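You operate a simulated robot arm through the tools that you are given. There is no shell and no other tool.

You run a simulated robot arm. Do the job below in one go: nothing can be reset, and whatever is moved stays where it is left.

TASK
Switch the washer off and top up its salt well from the pot.
Fine: switch off first and leave it off; tip in all the salt; put the pot back, shut the blue lid. Set down upright: salt pot.

It is judged by the outcome, as a careful person would: the job done as asked, and still so three seconds after it is handed in. It fails if anything else is knocked over, pushed out of place, dropped, spilled or broken. Lids that push on must go on centred and level and be pressed home; caps that screw on are set level and turned clockwise until they are tight.

THE ROBOT
A 7-joint arm with a two-finger gripper, fixed in place. Base frame: the origin is at the foot of the arm, x ahead of it, y to its left, z up; the work surface is at about z = 900. Lengths are in mm, angles in rad, forces in N, time in s.
With the tool pointing down near the work surface it reaches from about 340 to 720 mm from the base axis. Its first joint turns from -1.152 to 1.152 rad. Payload 2.45 kg.
The tool frame sits at the grasp point between the pads (the TCP): z along the fingers, y along the line on which they close. The tips reach 26 mm beyond it. The gripper opens to 96 mm. The gripper's body begins 69 mm behind the TCP.
Orientation is that of the tool frame in the base frame, as a unit quaternion [x, y, z, w]. With the fingers straight down and closing along the base's y, the tool's x points along the base's -x, its y along +y and its z along -z.

THE INTERFACE
- The arm moves only by the tool apply_moves. Its arguments are lists of equal length, an entry for each row: "translation": the shift along the tool's x, y, z in mm, a list of three; "rot": the turn, a rotation vector about the tool's x, y, z in rad, a list of three. In form: {"translation": [[x, y, z], ...], "rot": [[wx, wy, wz], ...]}. A call has 1 to 20 rows; each row is the pose to reach, as a shift and turn from the pose commanded when the call began, along the tool's axes at that moment. "claw" is the gripper command, from -1 (shut) to 1 (fully open), values between in proportion, set as the call begins (left out, the last holds). Each row takes 0.2 s and may step no farther than 50 mm and 0.15 rad from the row before; otherwise, or with a gripper value out of range, the whole call is refused. Where a pose cannot be reached the arm comes as near as it can. A force on the tool above 40 N (or 10 N above the force at the start of the call, whichever is more), or a blocked arm, ends the call early, and 0.2 s more pass. The fingers move at their own pace and stop on an object; they squeeze with about 31 N. The grip force told is the motor's: it shows also when the fingers shut on nothing. Time passes only in rows, and 0.2 s behind the last, so rows that repeat a pose let the fingers close. It gives the time, the measured TCP pose, the force on the tool (base axes), the opening and the grip force at its end, in the units of the frame above (readings bear some noise), with the torque about the TCP (base axes, N m) and any sound that the robot's microphone picked up.
- Cameras (640 x 400 px; columns grow to the right, rows downward): "scene" is fixed at [151.7, -383.3, 1424.9]; the picture's right is [0.87, -0.49, 0.00], its down [-0.27, -0.49, -0.83] and it looks along [0.40, 0.72, -0.56] (base axes); focal length 275 px, centre (320, 200). "wrist" rides on the gripper at [82, 3, -98] in the tool frame; the picture's right is [-0.04, 1.00, 0.00], its down [-0.73, -0.03, -0.68] and it looks along [-0.68, -0.03, 0.73] (tool axes); focal length 256 px, centre (320, 200). There is no depth. A picture from a camera that has moved, and an enlarged one, comes with that camera's place and axes in the base frame and with its lens.
- capture(camera): a new picture of that camera. No time passes.
- enlarge(camera, box): a new picture of the part [left, top, right, bottom] of that camera's present view, enlarged. No time passes.
- finish_job(): hands the job in; it is judged then, once.

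Nothing tells you positions but the pictures and the camera data. Unless the task says otherwise, let go and move clear before handing in.

The tools are called after "Emit:" as a command line: name --argument value ..., lists and objects as JSON in quotes. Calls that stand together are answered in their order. apply_moves: Moves the arm, as the interface text tells. Its arguments: {"type":"object","properties":{"translation":{"type":"array","items":{"type":"array","items":{"type":"number"}}},"rot":{"type":"array","items":{"type":"array","items":{"type":"number"}}},"claw":{"type":"number"}},"required":["translation","rot"]} The other tools are called the same way: capture (camera) takes a picture; enlarge (camera, box) takes an enlarged picture of a part of a camera's view; finish_job () hands the job in.

At the start:

```text
time: 0.0
tcp_pos: [354.7, -116.2, 1286.7]
ee_rot: [0.0, 1.0, 0.0, 0.0]
force: [0.0, 0.2, -0.8]
ft_torque: [-0.02, 0.0, 0.0]
opening: 96.0
gripper_force: 0.0
```

scene: 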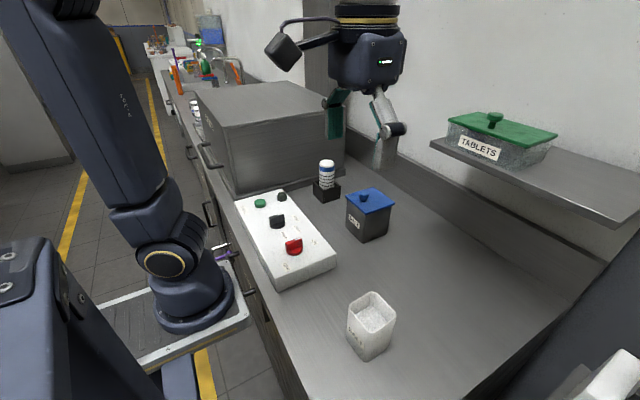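
wrist: 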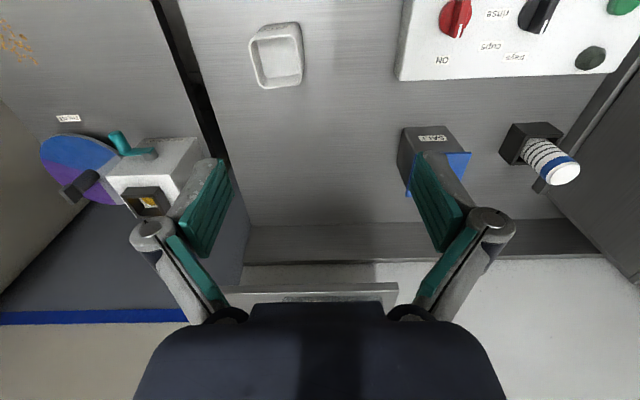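

I see a white control panel with knobs and buttons, a box labelled SALT with a blue lid, an open white pot with salt, and a shelf above. I'll look closer before I move anything.

Emit:
enlarge --camera "scene" --box '[220, 170, 350, 300]'

Emit:
enlarge --camera "scene" --box '[310, 150, 430, 370]'

Emit:
enlarge --camera "wrist" --box '[390, 0, 640, 200]'

Emit:
enlarge --camera "wrist" --box '[220, 0, 480, 200]'

```text
3.08 times, centred on (285, 235) of scene
camera zoom: at [151.7, -383.3, 1424.9], right [0.87, -0.49, 0.0], down [-0.27, -0.49, -0.83], along [0.4, 0.72, -0.56], focal length 848 px, centre (428, 92)
```

zoom: 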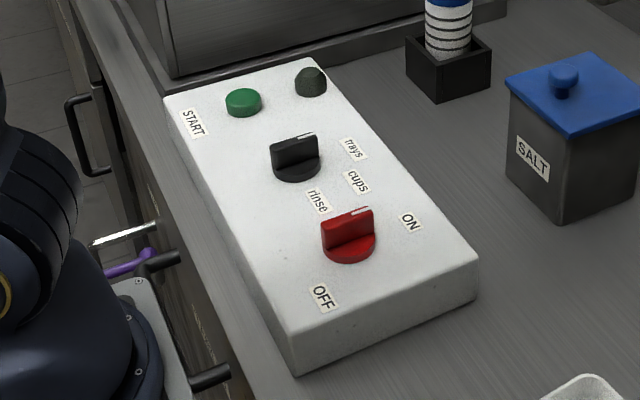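

```text
1.82 times, centred on (370, 260) of scene
camera zoom: at [151.7, -383.3, 1424.9], right [0.87, -0.49, 0.0], down [-0.27, -0.49, -0.83], along [0.4, 0.72, -0.56], focal length 501 px, centre (229, 91)
```

zoom: 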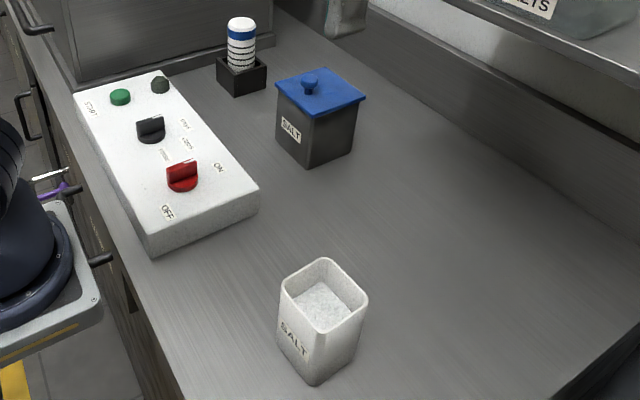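

```text
2.00 times, centred on (515, 100) of wrist
camera zoom: at [273.5, -113.1, 1385.3], right [0.04, 1.0, 0.0], down [0.73, -0.03, 0.68], along [0.68, -0.03, -0.73], focal length 512 px, centre (-70, 400)
```

zoom: 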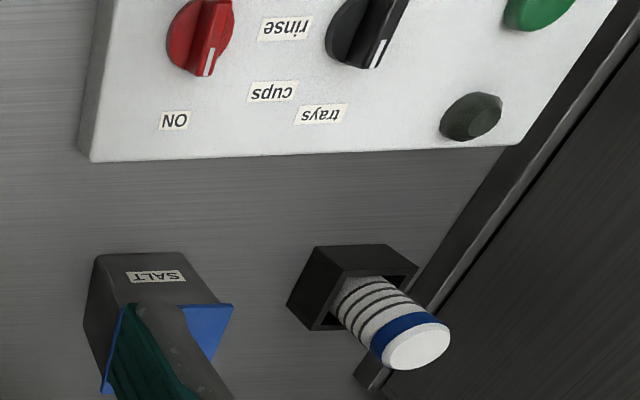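

```text
2.00 times, centred on (350, 100) of wrist
camera zoom: at [273.5, -113.1, 1385.3], right [0.04, 1.0, 0.0], down [0.73, -0.03, 0.68], along [0.68, -0.03, -0.73], focal length 512 px, centre (260, 400)
```

zoom: 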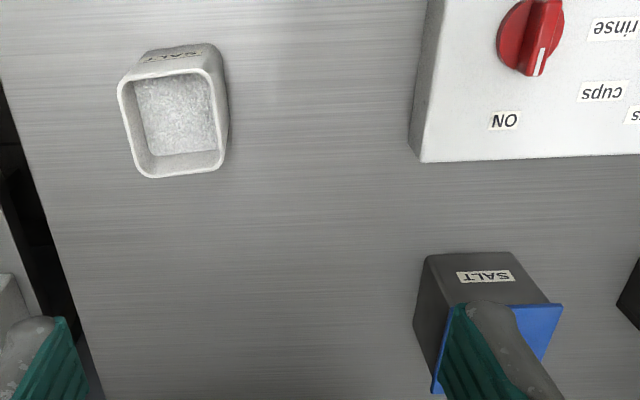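

The red knob appears to point at ON, with OFF about 140° away. I want closer views of the knob, the lid and how it attaches, and the shelf clearance.

Emit:
enlarge --camera "scene" --box '[335, 175, 405, 250]'

Emit:
enlarge --camera "scene" --box '[260, 220, 330, 290]'

Emit:
enlarge --camera "scene" --box '[330, 270, 410, 370]'

Emit:
enlarge --camera "scene" --box '[300, 60, 640, 280]'

Emit:
enlarge --camera "wrist" --box '[230, 0, 320, 100]'

Emit:
enlarge --camera "wrist" --box '[380, 110, 500, 220]'

```text
5.33 times, centred on (370, 212) of scene
camera zoom: at [151.7, -383.3, 1424.9], right [0.87, -0.49, 0.0], down [-0.27, -0.49, -0.83], along [0.4, 0.72, -0.56], focal length 1469 px, centre (53, 133)
```

zoom: 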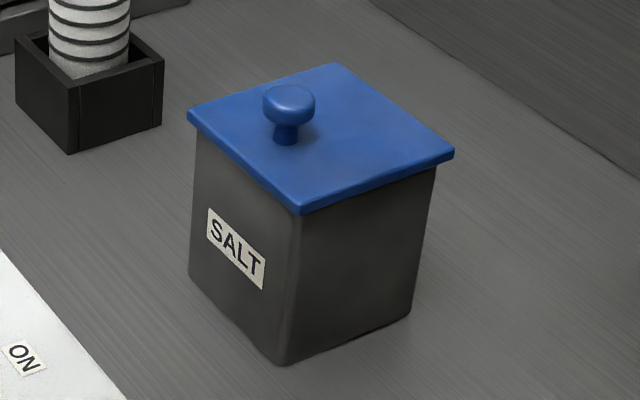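

```text
5.71 times, centred on (295, 255) of scene
camera zoom: at [151.7, -383.3, 1424.9], right [0.87, -0.49, 0.0], down [-0.27, -0.49, -0.83], along [0.4, 0.72, -0.56], focal length 1574 px, centre (463, -114)
```

zoom: 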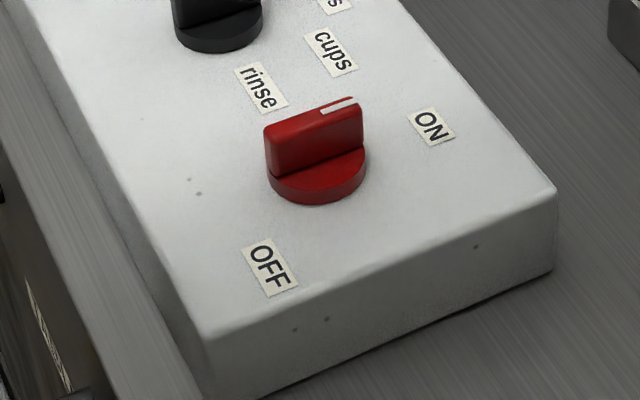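

```text
4.00 times, centred on (370, 320) of scene
camera zoom: at [151.7, -383.3, 1424.9], right [0.87, -0.49, 0.0], down [-0.27, -0.49, -0.83], along [0.4, 0.72, -0.56], focal length 1102 px, centre (120, -280)
```

zoom: 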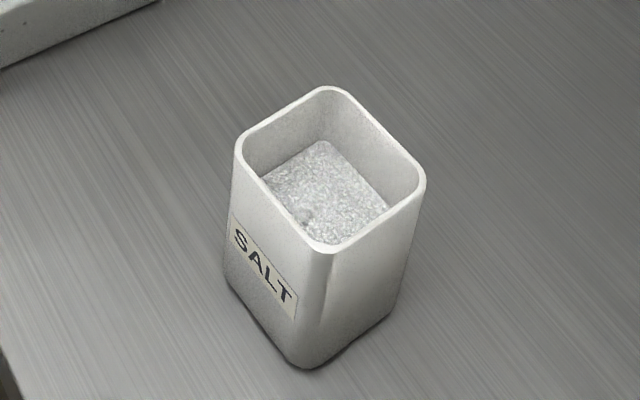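

```text
1.82 times, centred on (470, 170) of scene
camera zoom: at [151.7, -383.3, 1424.9], right [0.87, -0.49, 0.0], down [-0.27, -0.49, -0.83], along [0.4, 0.72, -0.56], focal length 501 px, centre (47, 254)
```

zoom: 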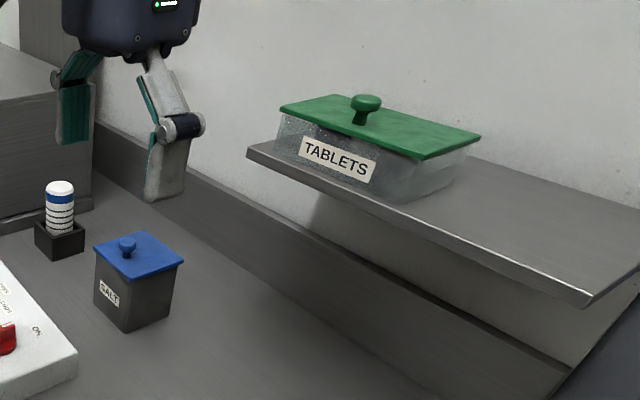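

```text
4.00 times, centred on (275, 50) of wrist
camera zoom: at [273.5, -113.1, 1385.3], right [0.04, 1.0, 0.0], down [0.73, -0.03, 0.68], along [0.68, -0.03, -0.73], focal length 1024 px, centre (500, 800)
```

zoom: 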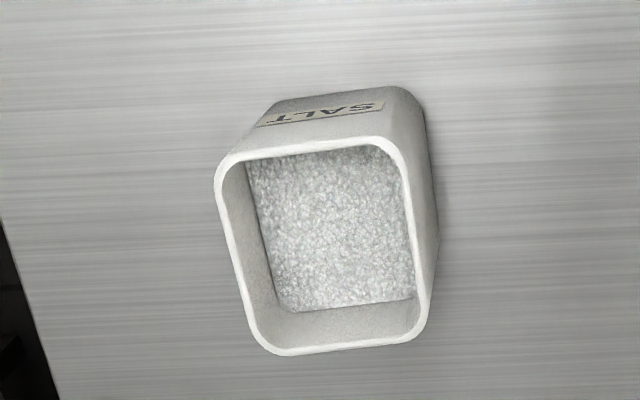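

```text
3.64 times, centred on (440, 165) of wrist
camera zoom: at [273.5, -113.1, 1385.3], right [0.04, 1.0, 0.0], down [0.73, -0.03, 0.68], along [0.68, -0.03, -0.73], focal length 931 px, centre (-116, 327)
```

zoom: 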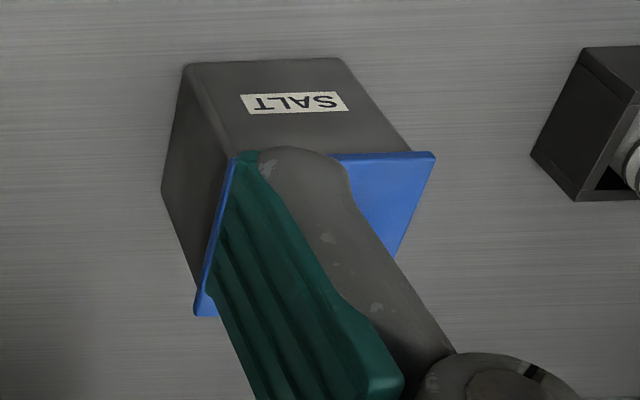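

The knob points +x to ON at about (338, 75), with OFF toward (-x, -y). The blue lid's handle is off-centre toward the robot, which suggests a hinge on the far side. I'm moving above the red knob to see it better.

Emit:
apply_moves --translation '[[3, 32, 20], [6, 64, 40], [9, 96, 60], [12, 128, 80], [15, 160, 100], [17, 191, 120], [17, 191, 120]]' --rot '[[0, 0, 0], [0, 0, 0], [0, 0, 0], [0, 0, 0], [0, 0, 0], [0, 0, 0], [0, 0, 0]]' --claw 0.2

Emit:
capture --camera "wrist"

Emit:
capture --camera "scene"

```text
time: 1.6
tcp_pos: [339.1, 75.4, 1168.2]
ee_rot: [0.0, 1.0, 0.0, 0.0]
force: [0.5, -0.1, -1.0]
ft_torque: [0.01, 0.01, -0.02]
opening: 57.6
gripper_force: 0.1
```

```text
taken
camera wrist: at [258.1, 79.2, 1266.4], right [0.04, 1.0, 0.0], down [0.73, -0.03, 0.68], along [0.68, -0.03, -0.73], focal length 256 px, centre (320, 200)
```

wrist: 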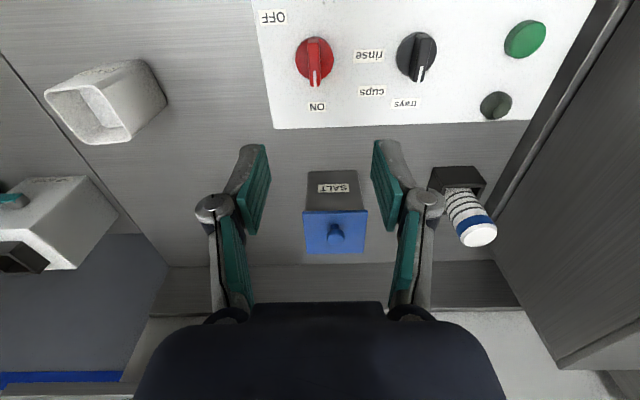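

```text
taken
```

scene: 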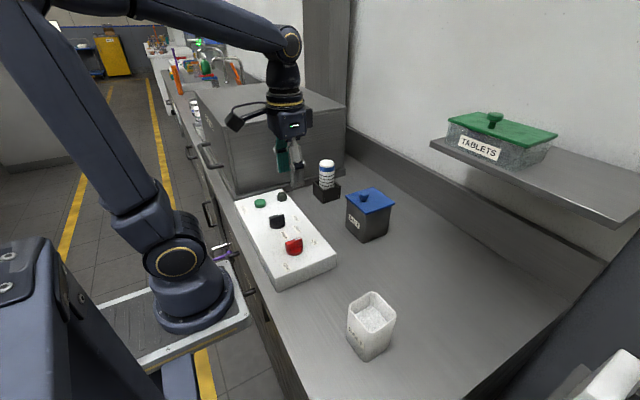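

The arm is above the red knob and the whole panel is in view. I'll enlarge it to measure the knob and label angles.

Emit:
enlarge --camera "wrist" --box '[250, 0, 360, 125]'

Emit:
enlarge --camera "wrist" --box '[290, 155, 380, 265]'

Emit:
enlarge --camera "wrist" --box '[0, 150, 180, 400]'

```text
3.20 times, centred on (305, 62) of wrist
camera zoom: at [258.1, 79.2, 1266.4], right [0.04, 1.0, 0.0], down [0.73, -0.03, 0.68], along [0.68, -0.03, -0.73], focal length 819 px, centre (368, 640)
```

zoom: 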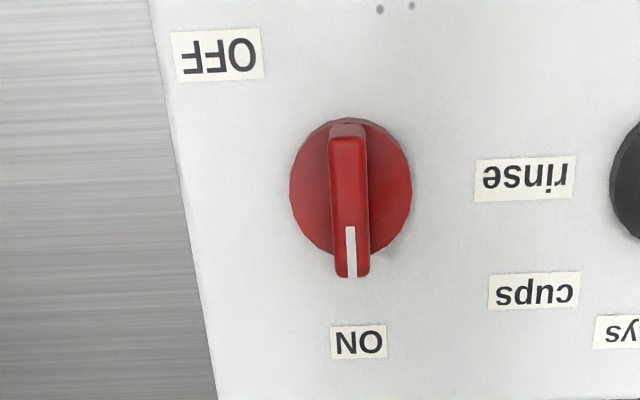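

```text
3.64 times, centred on (335, 210) of wrist
camera zoom: at [258.1, 79.2, 1266.4], right [0.04, 1.0, 0.0], down [0.73, -0.03, 0.68], along [0.68, -0.03, -0.73], focal length 931 px, centre (266, 164)
```

zoom: 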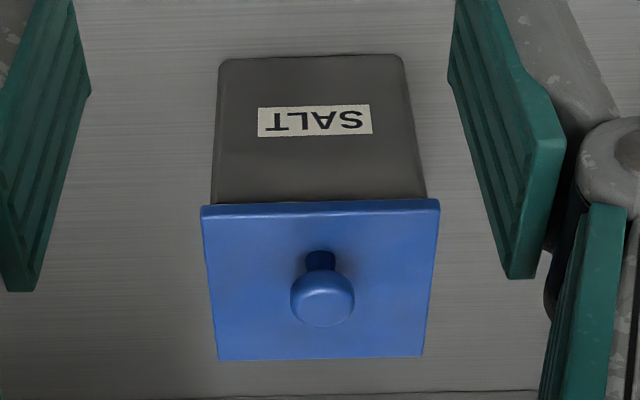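

```text
1.60 times, centred on (90, 275) of wrist
camera zoom: at [258.1, 79.2, 1266.4], right [0.04, 1.0, 0.0], down [0.73, -0.03, 0.68], along [0.68, -0.03, -0.73], focal length 410 px, centre (688, 80)
```

zoom: 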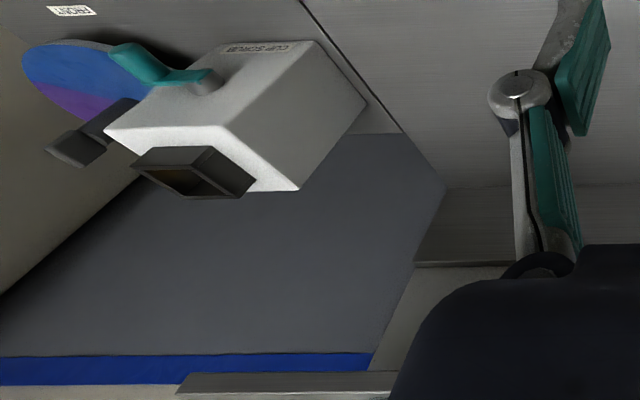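

The panel top is at about z=952. The red knob is at (336, 70) with its ridge along x pointing to ON, and OFF is about 135° clockwise from above. I'm descending to straddle the ridge.

Emit:
apply_moves --translation '[[1.7, -4.8, 35], [1.7, -4.8, 75], [1.7, -4.8, 115], [1.7, -4.8, 140], [1.7, -4.8, 140]]' --rot '[[0, 0, 0], [0, 0, 0], [0, 0, 0], [0, 0, 0], [0, 0, 0]]'

Emit:
capture --camera "wrist"

Emit:
enlarge --camera "scene" --box '[240, 170, 340, 290]'

```text
time: 2.8
tcp_pos: [335.6, 69.1, 1026.7]
ee_rot: [0.0, 1.0, 0.0, 0.0]
force: [-0.1, -0.2, 0.2]
ft_torque: [-0.01, -0.02, 0.0]
opening: 57.5
gripper_force: 0.1
```

```text
taken
camera wrist: at [254.5, 72.5, 1124.6], right [0.04, 1.0, 0.0], down [0.73, -0.03, 0.68], along [0.68, -0.03, -0.73], focal length 256 px, centre (320, 200)
```

wrist: 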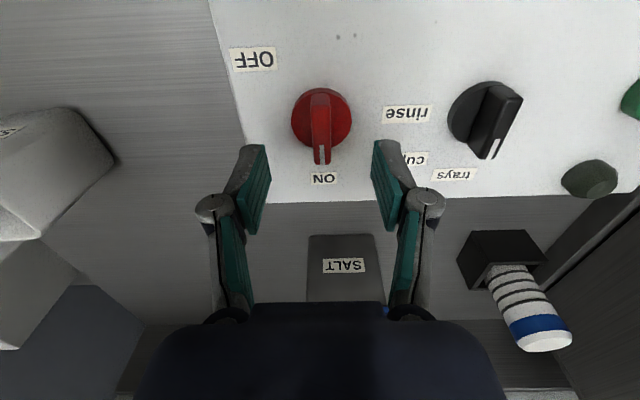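

```text
3.33 times, centred on (290, 230) of scene
camera zoom: at [151.7, -383.3, 1424.9], right [0.87, -0.49, 0.0], down [-0.27, -0.49, -0.83], along [0.4, 0.72, -0.56], focal length 918 px, centre (420, 100)
```

zoom: 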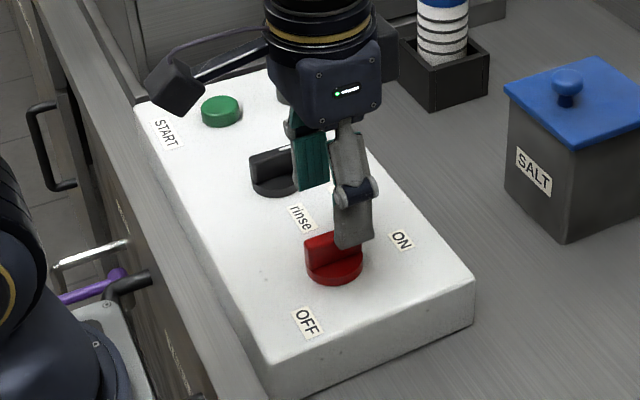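

The knob is centred between the fingers. I'm lowering onto the ridge and closing.

Emit:
apply_moves --translation '[[1, 0.5, 18], [1, 0.5, 36], [1, 0.5, 36]]' --rot '[[0, 0, 0], [0, 0, 0], [0, 0, 0]]'

Emit:
enlarge --camera "scene" --box '[260, 200, 330, 280]'

Emit:
capture --camera "wrist"

```text
time: 3.6
tcp_pos: [333.0, 69.3, 990.0]
ee_rot: [0.0, 1.0, 0.001, 0.0]
force: [0.0, -0.5, 0.3]
ft_torque: [-0.01, -0.04, -0.04]
opening: 57.5
gripper_force: 0.0
```

```text
5.00 times, centred on (295, 240) of scene
camera zoom: at [151.7, -383.3, 1424.9], right [0.87, -0.49, 0.0], down [-0.27, -0.49, -0.83], along [0.4, 0.72, -0.56], focal length 1377 px, centre (445, 0)
```

zoom: 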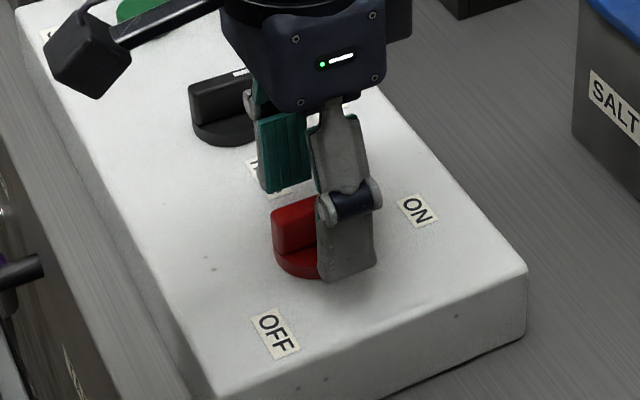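

```text
taken
camera wrist: at [253.4, 73.0, 1088.9], right [0.04, 1.0, 0.0], down [0.73, -0.03, 0.68], along [0.68, -0.03, -0.73], focal length 256 px, centre (320, 200)
```

wrist: 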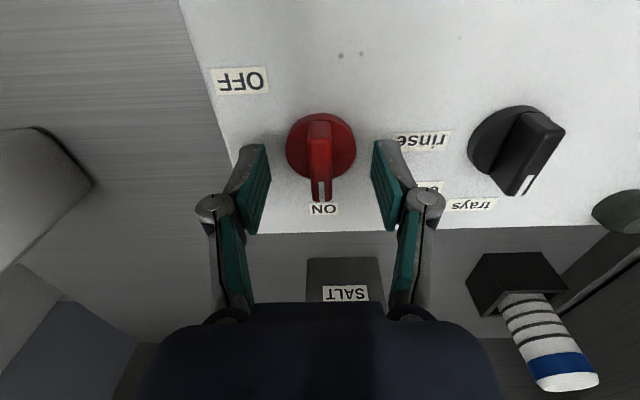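

I'll check how the ridge sits against the finger pads before closing.

Emit:
enlarge --camera "wrist" --box '[230, 95, 410, 225]'

```text
3.08 times, centred on (320, 160) of wrist
camera zoom: at [253.4, 73.0, 1088.9], right [0.04, 1.0, 0.0], down [0.73, -0.03, 0.68], along [0.68, -0.03, -0.73], focal length 788 px, centre (320, 323)
```

zoom: 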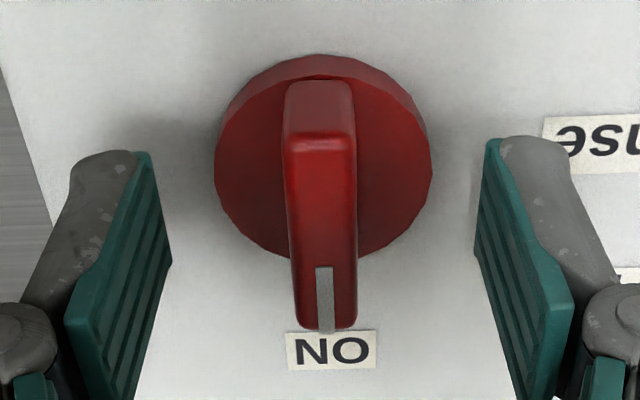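

The ridge spans x 316–355, its top is at z 982, and it's well placed between the pads. Closing on it.

Emit:
apply_moves --translation '[[0, 0, 0], [0, 0, 0], [0, 0, 0], [0, 0, 0], [0, 0, 0]]' --rot '[[0, 0, 0], [0, 0, 0], [0, 0, 0], [0, 0, 0], [0, 0, 0]]' --claw -1

```text
time: 4.8
tcp_pos: [334.5, 69.4, 990.6]
ee_rot: [0.0, 1.0, 0.0, -0.001]
force: [-0.7, 8.4, -5.0]
ft_torque: [0.21, -0.06, -0.03]
opening: 11.7
gripper_force: 38.8
```

Grip on the ridge is firm. I'm turning clockwise from above, in stages, toward OFF.

Emit:
apply_moves --translation '[[0, 0, 0], [0, 0, 0], [0, 0, 0], [0, 0, 0], [0, 0, 0], [0, 0, 0]]' --rot '[[0, 0, 0.1], [0, 0, 0.2], [0, 0, 0.3], [0, 0, 0.4], [0, 0, 0.5], [0, 0, 0.5]]'

Emit:
capture --camera "wrist"

```text
time: 6.2
tcp_pos: [334.8, 69.7, 988.9]
ee_rot: [0.249, 0.969, 0.0, 0.0]
force: [-10.8, 2.2, 23.8]
ft_torque: [0.04, 0.29, 0.02]
opening: 11.6
gripper_force: 38.3
```

```text
taken
camera wrist: at [265.2, 112.5, 1089.0], right [0.52, 0.86, 0.0], down [0.63, -0.38, 0.68], along [0.58, -0.35, -0.73], focal length 256 px, centre (320, 200)
```

wrist: 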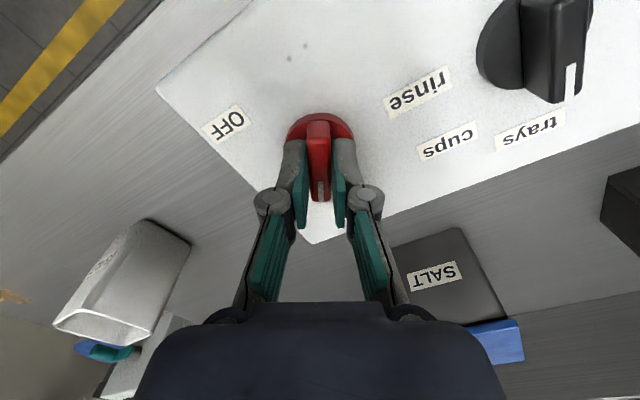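

The knob is turning with the gripper. There is some upward push, so I'll ease up about 1.5 mm and keep turning.

Emit:
apply_moves --translation '[[0, 0, -1.5], [0, 0, -1.5], [0, 0, -1.5], [0, 0, -1.5], [0, 0, -1.5], [0, 0, -1.5], [0, 0, -1.5], [0, 0, -1.5], [0, 0, -1.5]]' --rot '[[0, 0, 0], [0, 0, 0.12], [0, 0, 0.24], [0, 0, 0.36], [0, 0, 0.48], [0, 0, 0.6], [0, 0, 0.72], [0, 0, 0.84], [0, 0, 0.84]]'

Emit:
capture --camera "wrist"

Emit:
capture --camera "scene"

```text
time: 8.2
tcp_pos: [334.4, 69.7, 993.5]
ee_rot: [0.622, 0.783, 0.0, 0.0]
force: [-0.8, 4.7, -29.4]
ft_torque: [0.02, 0.01, 0.0]
opening: 11.8
gripper_force: 39.0
```

```text
taken
camera wrist: at [320.1, 150.5, 1091.0], right [0.98, 0.19, 0.0], down [0.14, -0.72, 0.68], along [0.13, -0.67, -0.73], focal length 256 px, centre (320, 200)
```

wrist: 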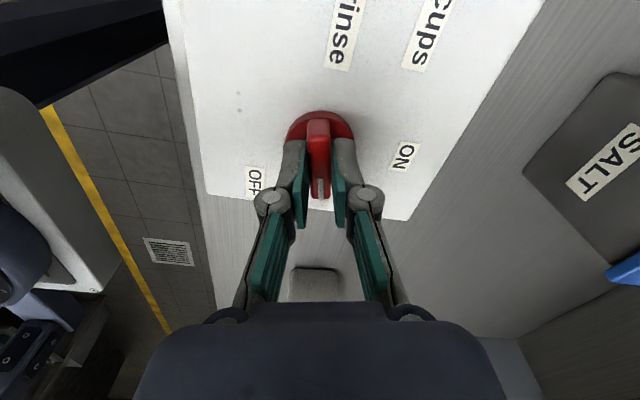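

```text
taken
```

scene: 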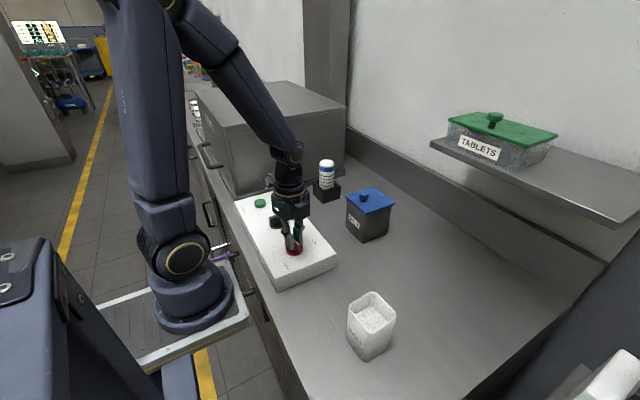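

About 77° done and the pointer is now midway. The tool is pulling up a little, so I'll ease down slightly and continue to OFF.

Emit:
apply_moves --translation '[[0, 0, 0.8], [0, 0, 0.8], [0, 0, 0.8], [0, 0, 0.8], [0, 0, 0.8], [0, 0, 0.8], [0, 0, 0.8], [0, 0, 0.8]]' --rot '[[0, 0, 0], [0, 0, 0.12], [0, 0, 0.24], [0, 0, 0.36], [0, 0, 0.48], [0, 0, 0.6], [0, 0, 0.72], [0, 0, 0.72]]'

Emit:
capture --camera "wrist"

```text
time: 10.0
tcp_pos: [335.6, 70.8, 992.9]
ee_rot: [0.857, 0.516, 0.0, 0.002]
force: [-3.8, -0.5, 12.1]
ft_torque: [-0.61, 0.1, 2.08]
opening: 24.4
gripper_force: 45.5
```

```text
taken
camera wrist: at [376.2, 141.1, 1090.3], right [0.86, -0.5, 0.0], down [-0.37, -0.63, 0.68], along [-0.34, -0.59, -0.73], focal length 256 px, centre (320, 200)
```

wrist: 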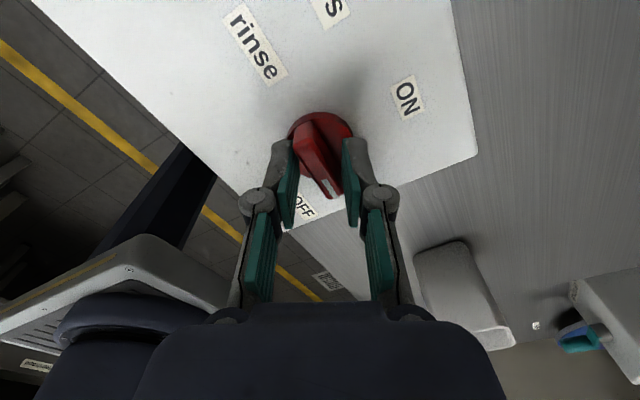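

The gripper torque rose to 2 N·m and the ridge slipped between the pads, so the knob has met resistance. I'll open the fingers, rise and look.

Emit:
apply_moves --translation '[[0, 0, 0], [0, 0, 0], [0, 0, 0], [0, 0, 0]]' --rot '[[0, 0, 0], [0, 0, 0], [0, 0, 0], [0, 0, 0]]' --claw 0.2

Emit:
apply_moves --translation '[[0, 0, -20], [0, 0, -60], [0, 0, -100], [0, 0, -100]]' --rot '[[0, 0, 0], [0, 0, 0], [0, 0, 0], [0, 0, 0]]'

Emit:
capture --camera "wrist"

Emit:
enlarge --camera "scene" --box '[220, 170, 350, 300]'

```text
time: 11.0
tcp_pos: [334.8, 70.7, 990.5]
ee_rot: [0.857, 0.515, 0.0, 0.0]
force: [-0.5, 0.7, 0.1]
ft_torque: [0.0, -0.01, 0.01]
opening: 57.6
gripper_force: 0.1
```

```text
time: 12.0
tcp_pos: [335.7, 69.5, 1093.1]
ee_rot: [0.857, 0.515, 0.0, -0.001]
force: [0.9, 0.4, -0.6]
ft_torque: [-0.03, 0.03, -0.01]
opening: 57.5
gripper_force: 0.0
```

```text
taken
camera wrist: at [376.9, 140.3, 1191.1], right [0.86, -0.5, 0.0], down [-0.37, -0.63, 0.68], along [-0.34, -0.59, -0.73], focal length 256 px, centre (320, 200)
```

wrist: 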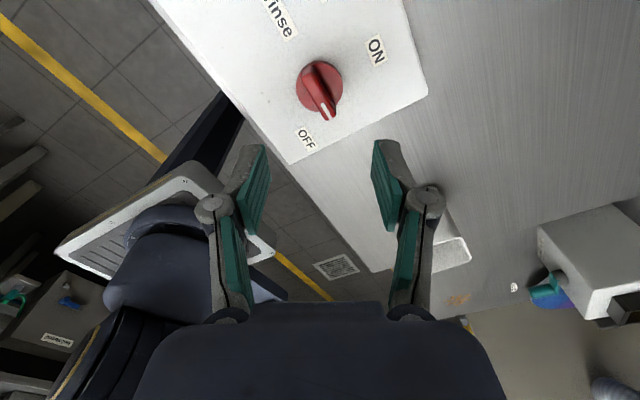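

```text
3.08 times, centred on (285, 235) of scene
camera zoom: at [151.7, -383.3, 1424.9], right [0.87, -0.49, 0.0], down [-0.27, -0.49, -0.83], along [0.4, 0.72, -0.56], focal length 848 px, centre (428, 92)
```

zoom: 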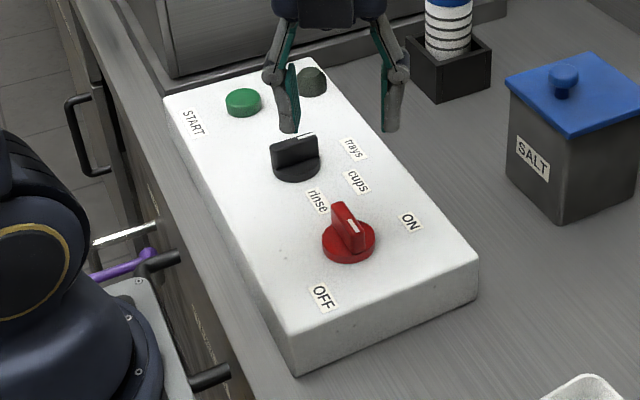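

Emit:
enlarge --camera "wrist" --box '[260, 20, 420, 170]'

Emit:
enlarge --camera "scene" --box '[260, 220, 330, 290]'

```text
2.67 times, centred on (340, 95) of wrist
camera zoom: at [376.9, 140.3, 1191.1], right [0.86, -0.5, 0.0], down [-0.37, -0.63, 0.68], along [-0.34, -0.59, -0.73], focal length 683 px, centre (267, 480)
```

zoom: 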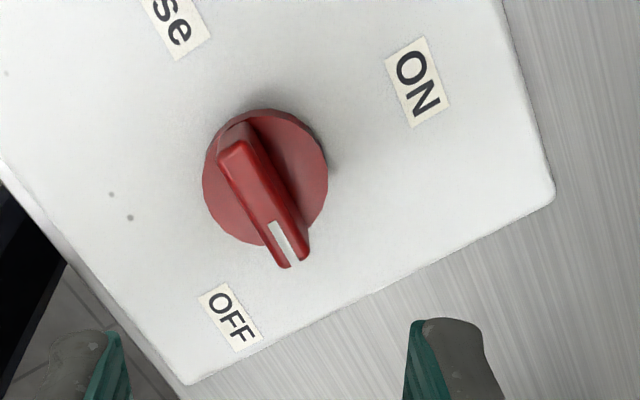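

```text
5.71 times, centred on (295, 255) of scene
camera zoom: at [151.7, -383.3, 1424.9], right [0.87, -0.49, 0.0], down [-0.27, -0.49, -0.83], along [0.4, 0.72, -0.56], focal length 1574 px, centre (463, -114)
```

zoom: 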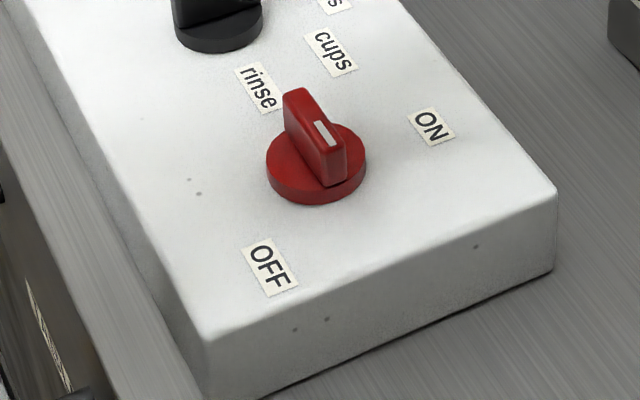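

The pointer now faces -y (about -90°), so the knob stopped there, short of the OFF label at about -135°. I'll re-grip it squarely at this angle and test gently whether it turns further clockwise.

Emit:
apply_moves --translation '[[0, 0, 0], [0, 0, 10], [0, 0, 30], [0, 0, 50], [0, 0, 75], [0, 0, 90], [0, 0, 100.5], [0, 0, 100.5]]' --rot '[[0, 0, -0.13], [0, 0, -0.26], [0, 0, -0.39], [0, 0, -0.49], [0, 0, -0.49], [0, 0, -0.49], [0, 0, -0.49], [0, 0, -0.49]]'

Emit:
enlarge --camera "wrist" --box '[230, 95, 410, 225]'

```text
time: 13.8
tcp_pos: [334.7, 69.9, 990.7]
ee_rot: [0.707, 0.707, 0.0, 0.0]
force: [-1.0, 0.1, -0.2]
ft_torque: [0.0, -0.02, -0.01]
opening: 57.7
gripper_force: 0.1
```

```text
3.08 times, centred on (320, 160) of wrist
camera zoom: at [337.8, 151.5, 1089.4], right [1.0, -0.04, 0.0], down [-0.03, -0.73, 0.68], along [-0.03, -0.68, -0.73], focal length 788 px, centre (320, 323)
```

zoom: 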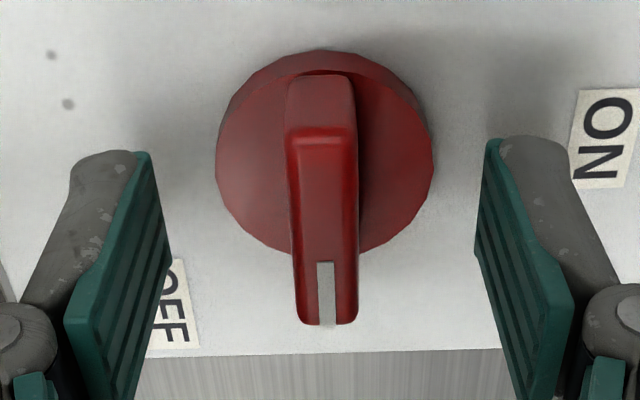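

The pointer sits at exactly -90°. I'll grip and probe a small further clockwise turn, watching the torque.

Emit:
apply_moves --translation '[[0, 0, 0], [0, 0, 0], [0, 0, 0], [0, 0, 0], [0, 0, 0]]' --rot '[[0, 0, 0], [0, 0, 0], [0, 0, 0], [0, 0, 0], [0, 0, 0]]' --claw -1

Emit:
apply_moves --translation '[[0, 0, 0], [0, 0, 0]]' --rot '[[0, 0, 0.06], [0, 0, 0.06]]'

```text
time: 15.0
tcp_pos: [335.9, 69.4, 990.9]
ee_rot: [0.707, 0.707, 0.0, 0.001]
force: [6.2, 0.0, -2.6]
ft_torque: [0.13, -0.17, -0.01]
opening: 11.8
gripper_force: 38.7
```

```text
time: 15.6
tcp_pos: [335.0, 71.3, 991.1]
ee_rot: [0.727, 0.687, 0.001, 0.0]
force: [8.5, -0.9, -0.3]
ft_torque: [-0.95, -0.25, 1.07]
opening: 12.5
gripper_force: 39.0
```

That is a hard stop at -90°, and it isn't at the OFF label. I'll turn back the other way to see whether the knob travels past ON counter-clockwise, since OFF may be reached that way round.

Emit:
apply_moves --translation '[[0, 0, 0], [0, 0, 0], [0, 0, 0], [0, 0, 0], [0, 0, 0], [0, 0, 0], [0, 0, 0], [0, 0, 0], [0, 0, 0], [0, 0, 0], [0, 0, 0], [0, 0, 0], [0, 0, 0], [0, 0, 0]]' --rot '[[0, 0, -0.12], [0, 0, -0.24], [0, 0, -0.36], [0, 0, -0.48], [0, 0, -0.6], [0, 0, -0.72], [0, 0, -0.84], [0, 0, -0.96], [0, 0, -1.08], [0, 0, -1.2], [0, 0, -1.32], [0, 0, -1.44], [0, 0, -1.55], [0, 0, -1.55]]'

```text
time: 18.6
tcp_pos: [335.2, 70.1, 990.1]
ee_rot: [0.04, 0.999, -0.001, 0.0]
force: [8.5, -17.8, 10.1]
ft_torque: [-0.49, -0.86, 0.0]
opening: 11.8
gripper_force: 39.2
```

The pointer is back near ON with no resistance. I'm probing slightly past it.

Emit:
apply_moves --translation '[[0, 0, 0], [0, 0, 0], [0, 0, 0], [0, 0, 0]]' --rot '[[0, 0, -0.06], [0, 0, -0.1], [0, 0, -0.16], [0, 0, -0.16]]'

```text
time: 19.6
tcp_pos: [333.3, 69.8, 990.6]
ee_rot: [-0.04, 0.999, -0.001, 0.0]
force: [3.6, -12.4, 21.5]
ft_torque: [-0.31, -0.27, -1.12]
opening: 13.1
gripper_force: 39.7
```

There is resistance just past ON too. I'll push a little further in this direction to tell a detent from a stop, then look.

Emit:
apply_moves --translation '[[0, 0, 0], [0, 0, 0], [0, 0, 0], [0, 0, 0]]' --rot '[[0, 0, -0.08], [0, 0, -0.16], [0, 0, -0.24], [0, 0, -0.24]]'

Emit:
enlarge --camera "wrist" --box '[230, 95, 410, 225]'

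```text
time: 20.6
tcp_pos: [334.4, 69.6, 990.3]
ee_rot: [-0.159, 0.987, 0.0, -0.002]
force: [-4.6, -4.3, 4.2]
ft_torque: [-0.07, 0.25, -1.61]
opening: 19.3
gripper_force: 44.1
```

```text
3.08 times, centred on (320, 160) of wrist
camera zoom: at [256.1, 47.7, 1089.3], right [-0.28, 0.96, 0.0], down [0.71, 0.2, 0.68], along [0.65, 0.19, -0.74], focal length 788 px, centre (320, 323)
```

zoom: 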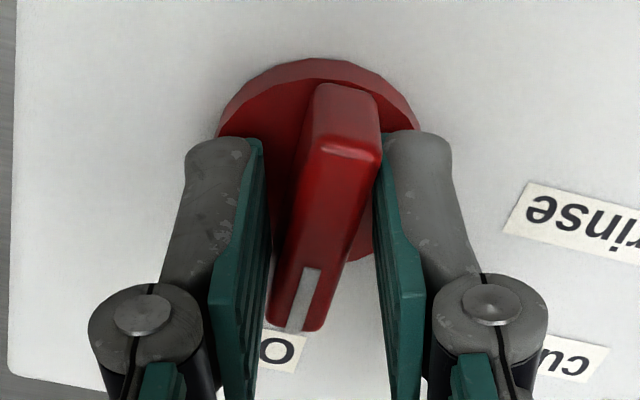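

ON is also a hard end stop, so the travel is exactly 90° between ON and the far stop, and the far stop must be OFF. I'm turning the knob back all the way to it, after zooming on the lamp for comparison.

Emit:
enlarge --camera "scene" --box '[240, 170, 310, 240]'

Emit:
apply_moves --translation '[[0, 0, 0], [0, 0, 0], [0, 0, 0], [0, 0, 0], [0, 0, 0], [0, 0, 0], [0, 0, 0], [0, 0, 0], [0, 0, 0], [0, 0, 0], [0, 0, 0], [0, 0, 0], [0, 0, 0], [0, 0, 0], [0, 0, 0], [0, 0, 0], [0, 0, 0]]' --rot '[[0, 0, 0.12], [0, 0, 0.24], [0, 0, 0.36], [0, 0, 0.48], [0, 0, 0.6], [0, 0, 0.72], [0, 0, 0.84], [0, 0, 0.96], [0, 0, 1.08], [0, 0, 1.2], [0, 0, 1.32], [0, 0, 1.44], [0, 0, 1.56], [0, 0, 1.68], [0, 0, 1.8], [0, 0, 1.92], [0, 0, 1.92]]'

Emit:
enlarge --camera "wrist" --box '[230, 95, 410, 225]'

Emit:
enlarge --camera "scene" --box '[240, 170, 310, 240]'

```text
5.71 times, centred on (275, 205) of scene
camera zoom: at [151.6, -383.5, 1424.9], right [0.87, -0.49, 0.0], down [-0.27, -0.49, -0.83], along [0.4, 0.72, -0.56], focal length 1574 px, centre (577, 171)
```

zoom: 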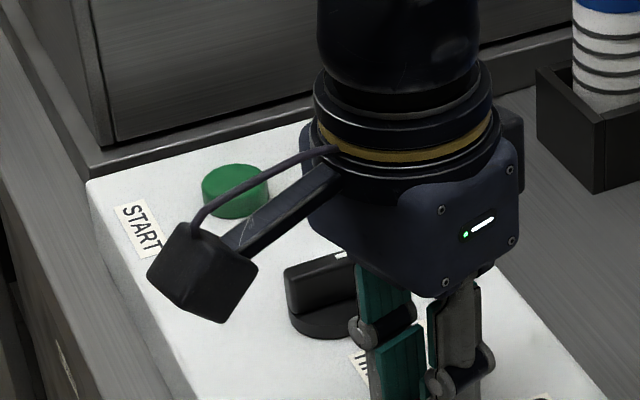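

```text
time: 24.2
tcp_pos: [334.7, 68.9, 991.5]
ee_rot: [0.717, 0.697, 0.001, 0.001]
force: [-5.0, -6.0, 26.2]
ft_torque: [-0.64, 0.12, 1.08]
opening: 12.0
gripper_force: 38.2
```

```text
3.08 times, centred on (320, 160) of wrist
camera zoom: at [340.8, 151.5, 1089.6], right [1.0, -0.07, 0.0], down [-0.05, -0.73, 0.68], along [-0.05, -0.68, -0.73], focal length 788 px, centre (320, 323)
```

zoom: 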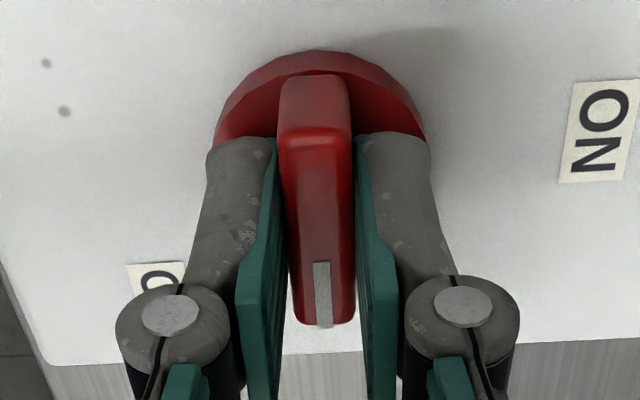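

```text
5.71 times, centred on (275, 205) of scene
camera zoom: at [151.3, -383.6, 1424.9], right [0.87, -0.49, 0.0], down [-0.27, -0.49, -0.83], along [0.4, 0.72, -0.56], focal length 1574 px, centre (577, 171)
```

zoom: 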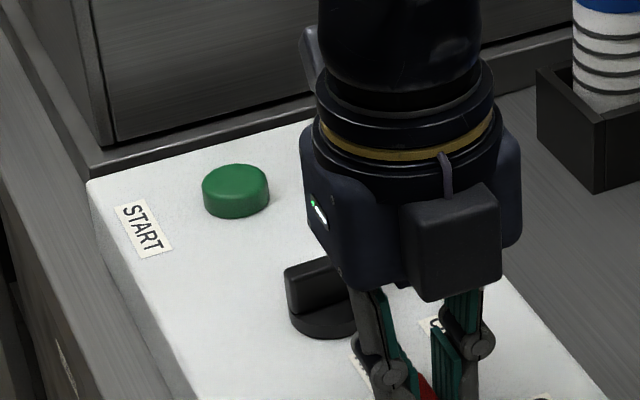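

The knob is firmly at the far end stop, and pressing down made no difference. I'll release, rise and check that it stays.

Emit:
apply_moves --translation '[[0, 0, 0], [0, 0, 0], [0, 0, 0], [0, 0, 0]]' --rot '[[0, 0, -0.03], [0, 0, -0.03], [0, 0, -0.03], [0, 0, -0.03]]' --claw 0.2

Emit:
apply_moves --translation '[[0, 0, -20], [0, 0, -60], [0, 0, -100], [0, 0, -150], [0, 0, -150]]' --rot '[[0, 0, 0], [0, 0, 0], [0, 0, 0], [0, 0, 0], [0, 0, 0]]'

Emit:
capture --camera "wrist"

Emit:
enlarge --camera "scene" --box '[220, 170, 350, 300]'

```text
time: 25.2
tcp_pos: [334.2, 69.8, 990.2]
ee_rot: [0.707, 0.707, 0.0, 0.0]
force: [0.0, -1.6, 0.4]
ft_torque: [0.0, -0.04, -0.01]
opening: 57.4
gripper_force: 0.1
```

```text
time: 26.4
tcp_pos: [335.9, 67.6, 1143.7]
ee_rot: [0.707, 0.707, 0.0, 0.0]
force: [-0.3, 0.5, 0.4]
ft_torque: [0.02, -0.01, -0.02]
opening: 57.6
gripper_force: 0.0
```

```text
taken
camera wrist: at [339.6, 149.7, 1241.7], right [1.0, -0.04, 0.0], down [-0.03, -0.73, 0.68], along [-0.03, -0.68, -0.73], focal length 256 px, centre (320, 200)
```

wrist: 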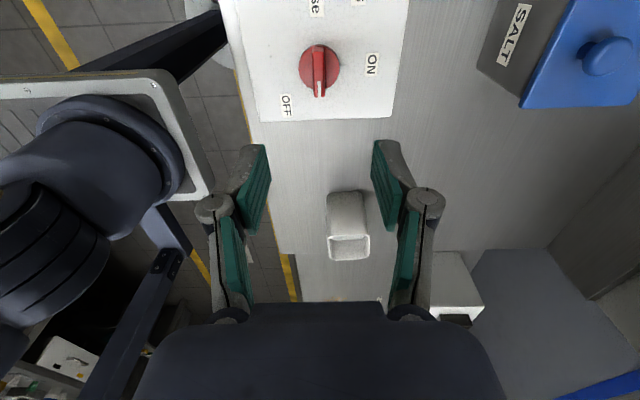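

```text
3.08 times, centred on (285, 235) of scene
camera zoom: at [151.7, -383.3, 1424.9], right [0.87, -0.49, 0.0], down [-0.27, -0.49, -0.83], along [0.4, 0.72, -0.56], focal length 848 px, centre (428, 92)
```

zoom: 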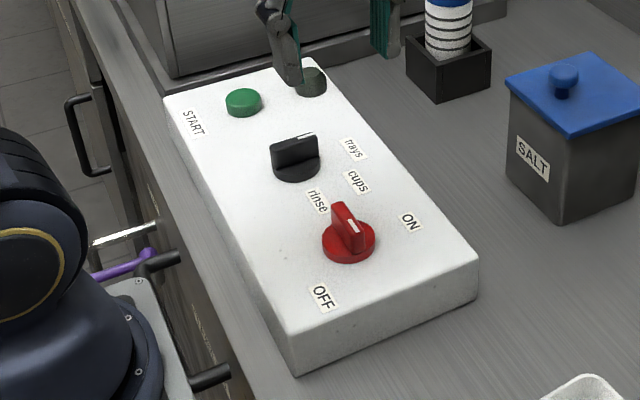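

The red knob stays at its far end stop, away from ON. Next is the blue-lidded well: the lid is centred near (576, 90) with its top at about z=1007 and its knob near (556, 90). I'm moving over to look for a hinge at its back edge.

Emit:
apply_moves --translation '[[8, 40, -5], [16, 80, -10], [24, 120, -15], [32, 160, -20], [40, 200, -25], [48, 240, -30], [56, 280, -35], [62, 310, -38], [70, 340, -40], [70, 340, -40]]' --rot '[[0, 0, 0], [0, 0, 0], [0, 0, 0], [0, 0, 0], [0, 0, 0], [0, 0, 0], [0, 0, 0], [0, 0, 0], [0, 0, 0], [0, 0, 0]]' --claw 0.2

Emit:
capture --camera "wrist"

Emit:
capture --camera "scene"

```text
time: 28.6
tcp_pos: [656.1, 135.9, 1178.8]
ee_rot: [0.707, 0.707, -0.001, -0.001]
force: [-1.5, -0.5, 0.7]
ft_torque: [0.0, -0.04, 0.0]
opening: 57.9
gripper_force: 0.1
out of reach, approached as far as the arm can: row 9, 10
```

```text
taken
camera wrist: at [659.9, 217.6, 1277.0], right [1.0, -0.04, 0.0], down [-0.03, -0.73, 0.68], along [-0.03, -0.68, -0.73], focal length 256 px, centre (320, 200)
```

wrist: 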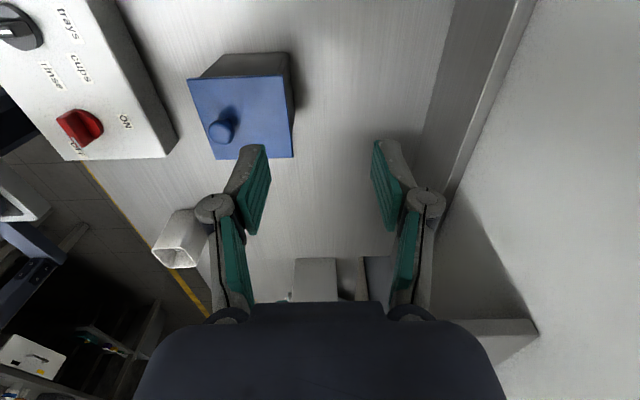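

```text
taken
```

scene: 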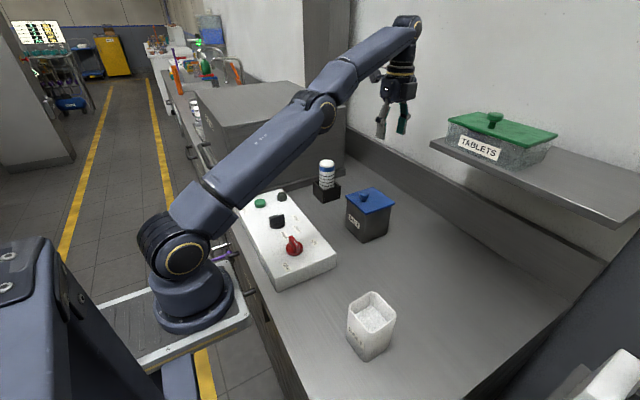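

From here I can see the box from the back-left. Zooming in on the lid's back edge.

Emit:
enlarge --camera "wrist" --box '[170, 40, 310, 170]'

Emit:
enlarge --camera "scene" --box '[335, 175, 405, 250]'

```text
3.08 times, centred on (240, 105) of wrist
camera zoom: at [659.9, 217.6, 1277.0], right [1.0, -0.04, 0.0], down [-0.03, -0.73, 0.68], along [-0.03, -0.68, -0.73], focal length 788 px, centre (566, 492)
```

zoom: 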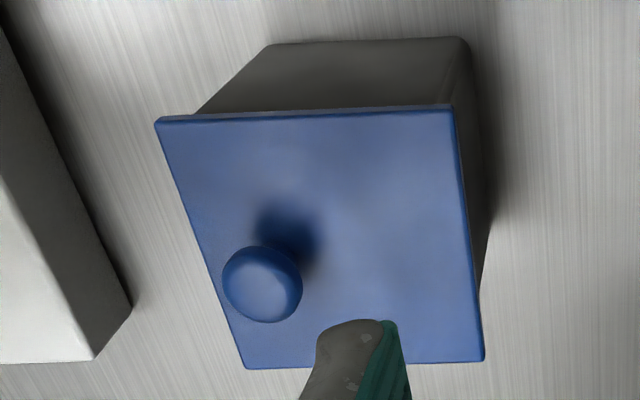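

```text
5.33 times, centred on (370, 212) of scene
camera zoom: at [151.8, -383.3, 1424.9], right [0.87, -0.49, 0.0], down [-0.27, -0.49, -0.83], along [0.4, 0.72, -0.56], focal length 1469 px, centre (53, 133)
```

zoom: 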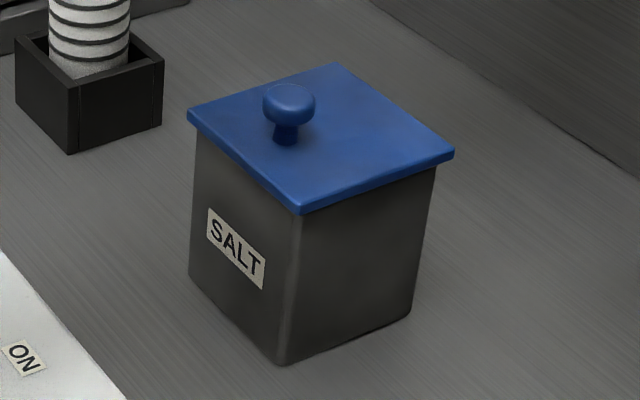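

No visible hinge hardware, but the lid overhangs only on three sides and its knob is off-centre, so a back hinge is likely. I'm rotating the gripper back and moving above the lid knob.

Emit:
apply_moves --translation '[[-4, -10, 0], [-8, -20, 0], [-12, -30, 0], [-16, -40, 0], [-20, -50, 0], [-24, -60, 10], [-28, -70, 20], [-32, -80, 30], [-36, -90, 40], [-42, -100, 50], [-48, -110, 60], [-48, -110, 60]]' --rot '[[0, 0, -0.143], [0, 0, -0.286], [0, 0, -0.429], [0, 0, -0.571], [0, 0, -0.714], [0, 0, -0.857], [0, 0, -1.0], [0, 0, -1.143], [0, 0, -1.286], [0, 0, -1.428], [0, 0, -1.571], [0, 0, -1.571]]'

Emit:
capture --camera "wrist"

Emit:
capture --camera "scene"

```text
time: 31.2
tcp_pos: [546.0, 87.2, 1119.3]
ee_rot: [-0.002, 1.0, 0.001, -0.001]
force: [-0.5, -0.3, -0.5]
ft_torque: [-0.01, -0.03, -0.02]
opening: 57.6
gripper_force: 0.0
```

```text
taken
camera wrist: at [465.3, 90.7, 1217.3], right [0.04, 1.0, 0.0], down [0.73, -0.03, 0.68], along [0.68, -0.03, -0.73], focal length 256 px, centre (320, 200)
```

wrist: 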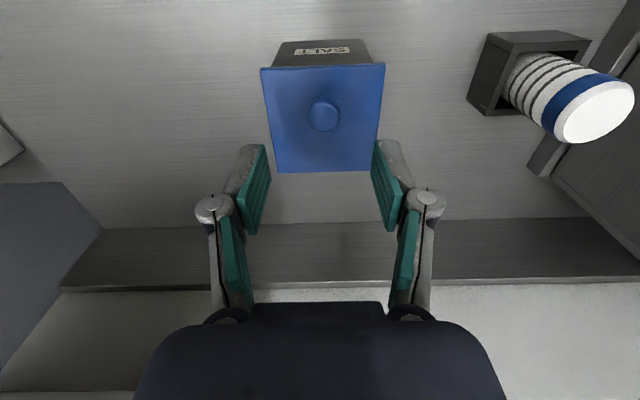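

```text
taken
```

scene: 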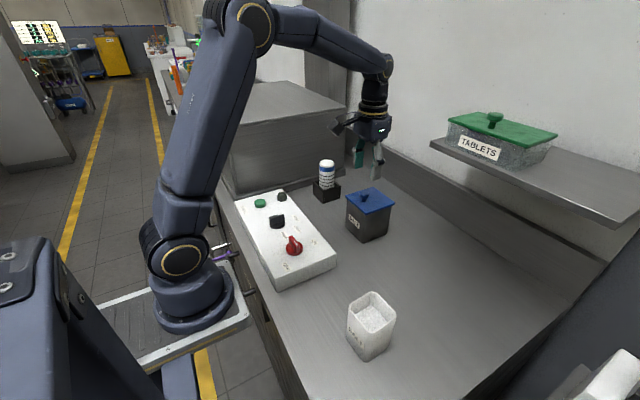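

Emit:
enlarge --camera "wrist" --box '[250, 30, 400, 180]'

```text
2.67 times, centred on (325, 105) of wrist
camera zoom: at [465.3, 90.7, 1217.3], right [0.04, 1.0, 0.0], down [0.73, -0.03, 0.68], along [0.68, -0.03, -0.73], focal length 683 px, centre (307, 453)
```

zoom: 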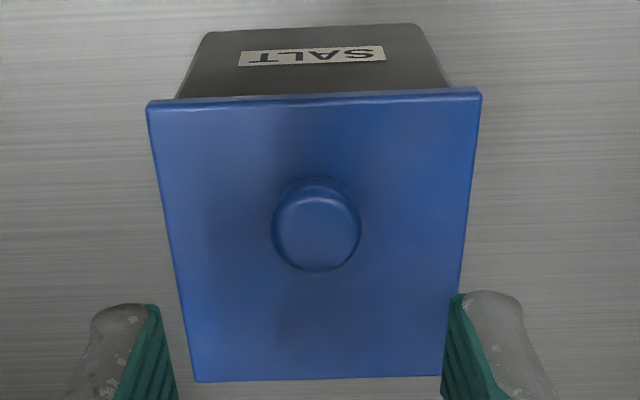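

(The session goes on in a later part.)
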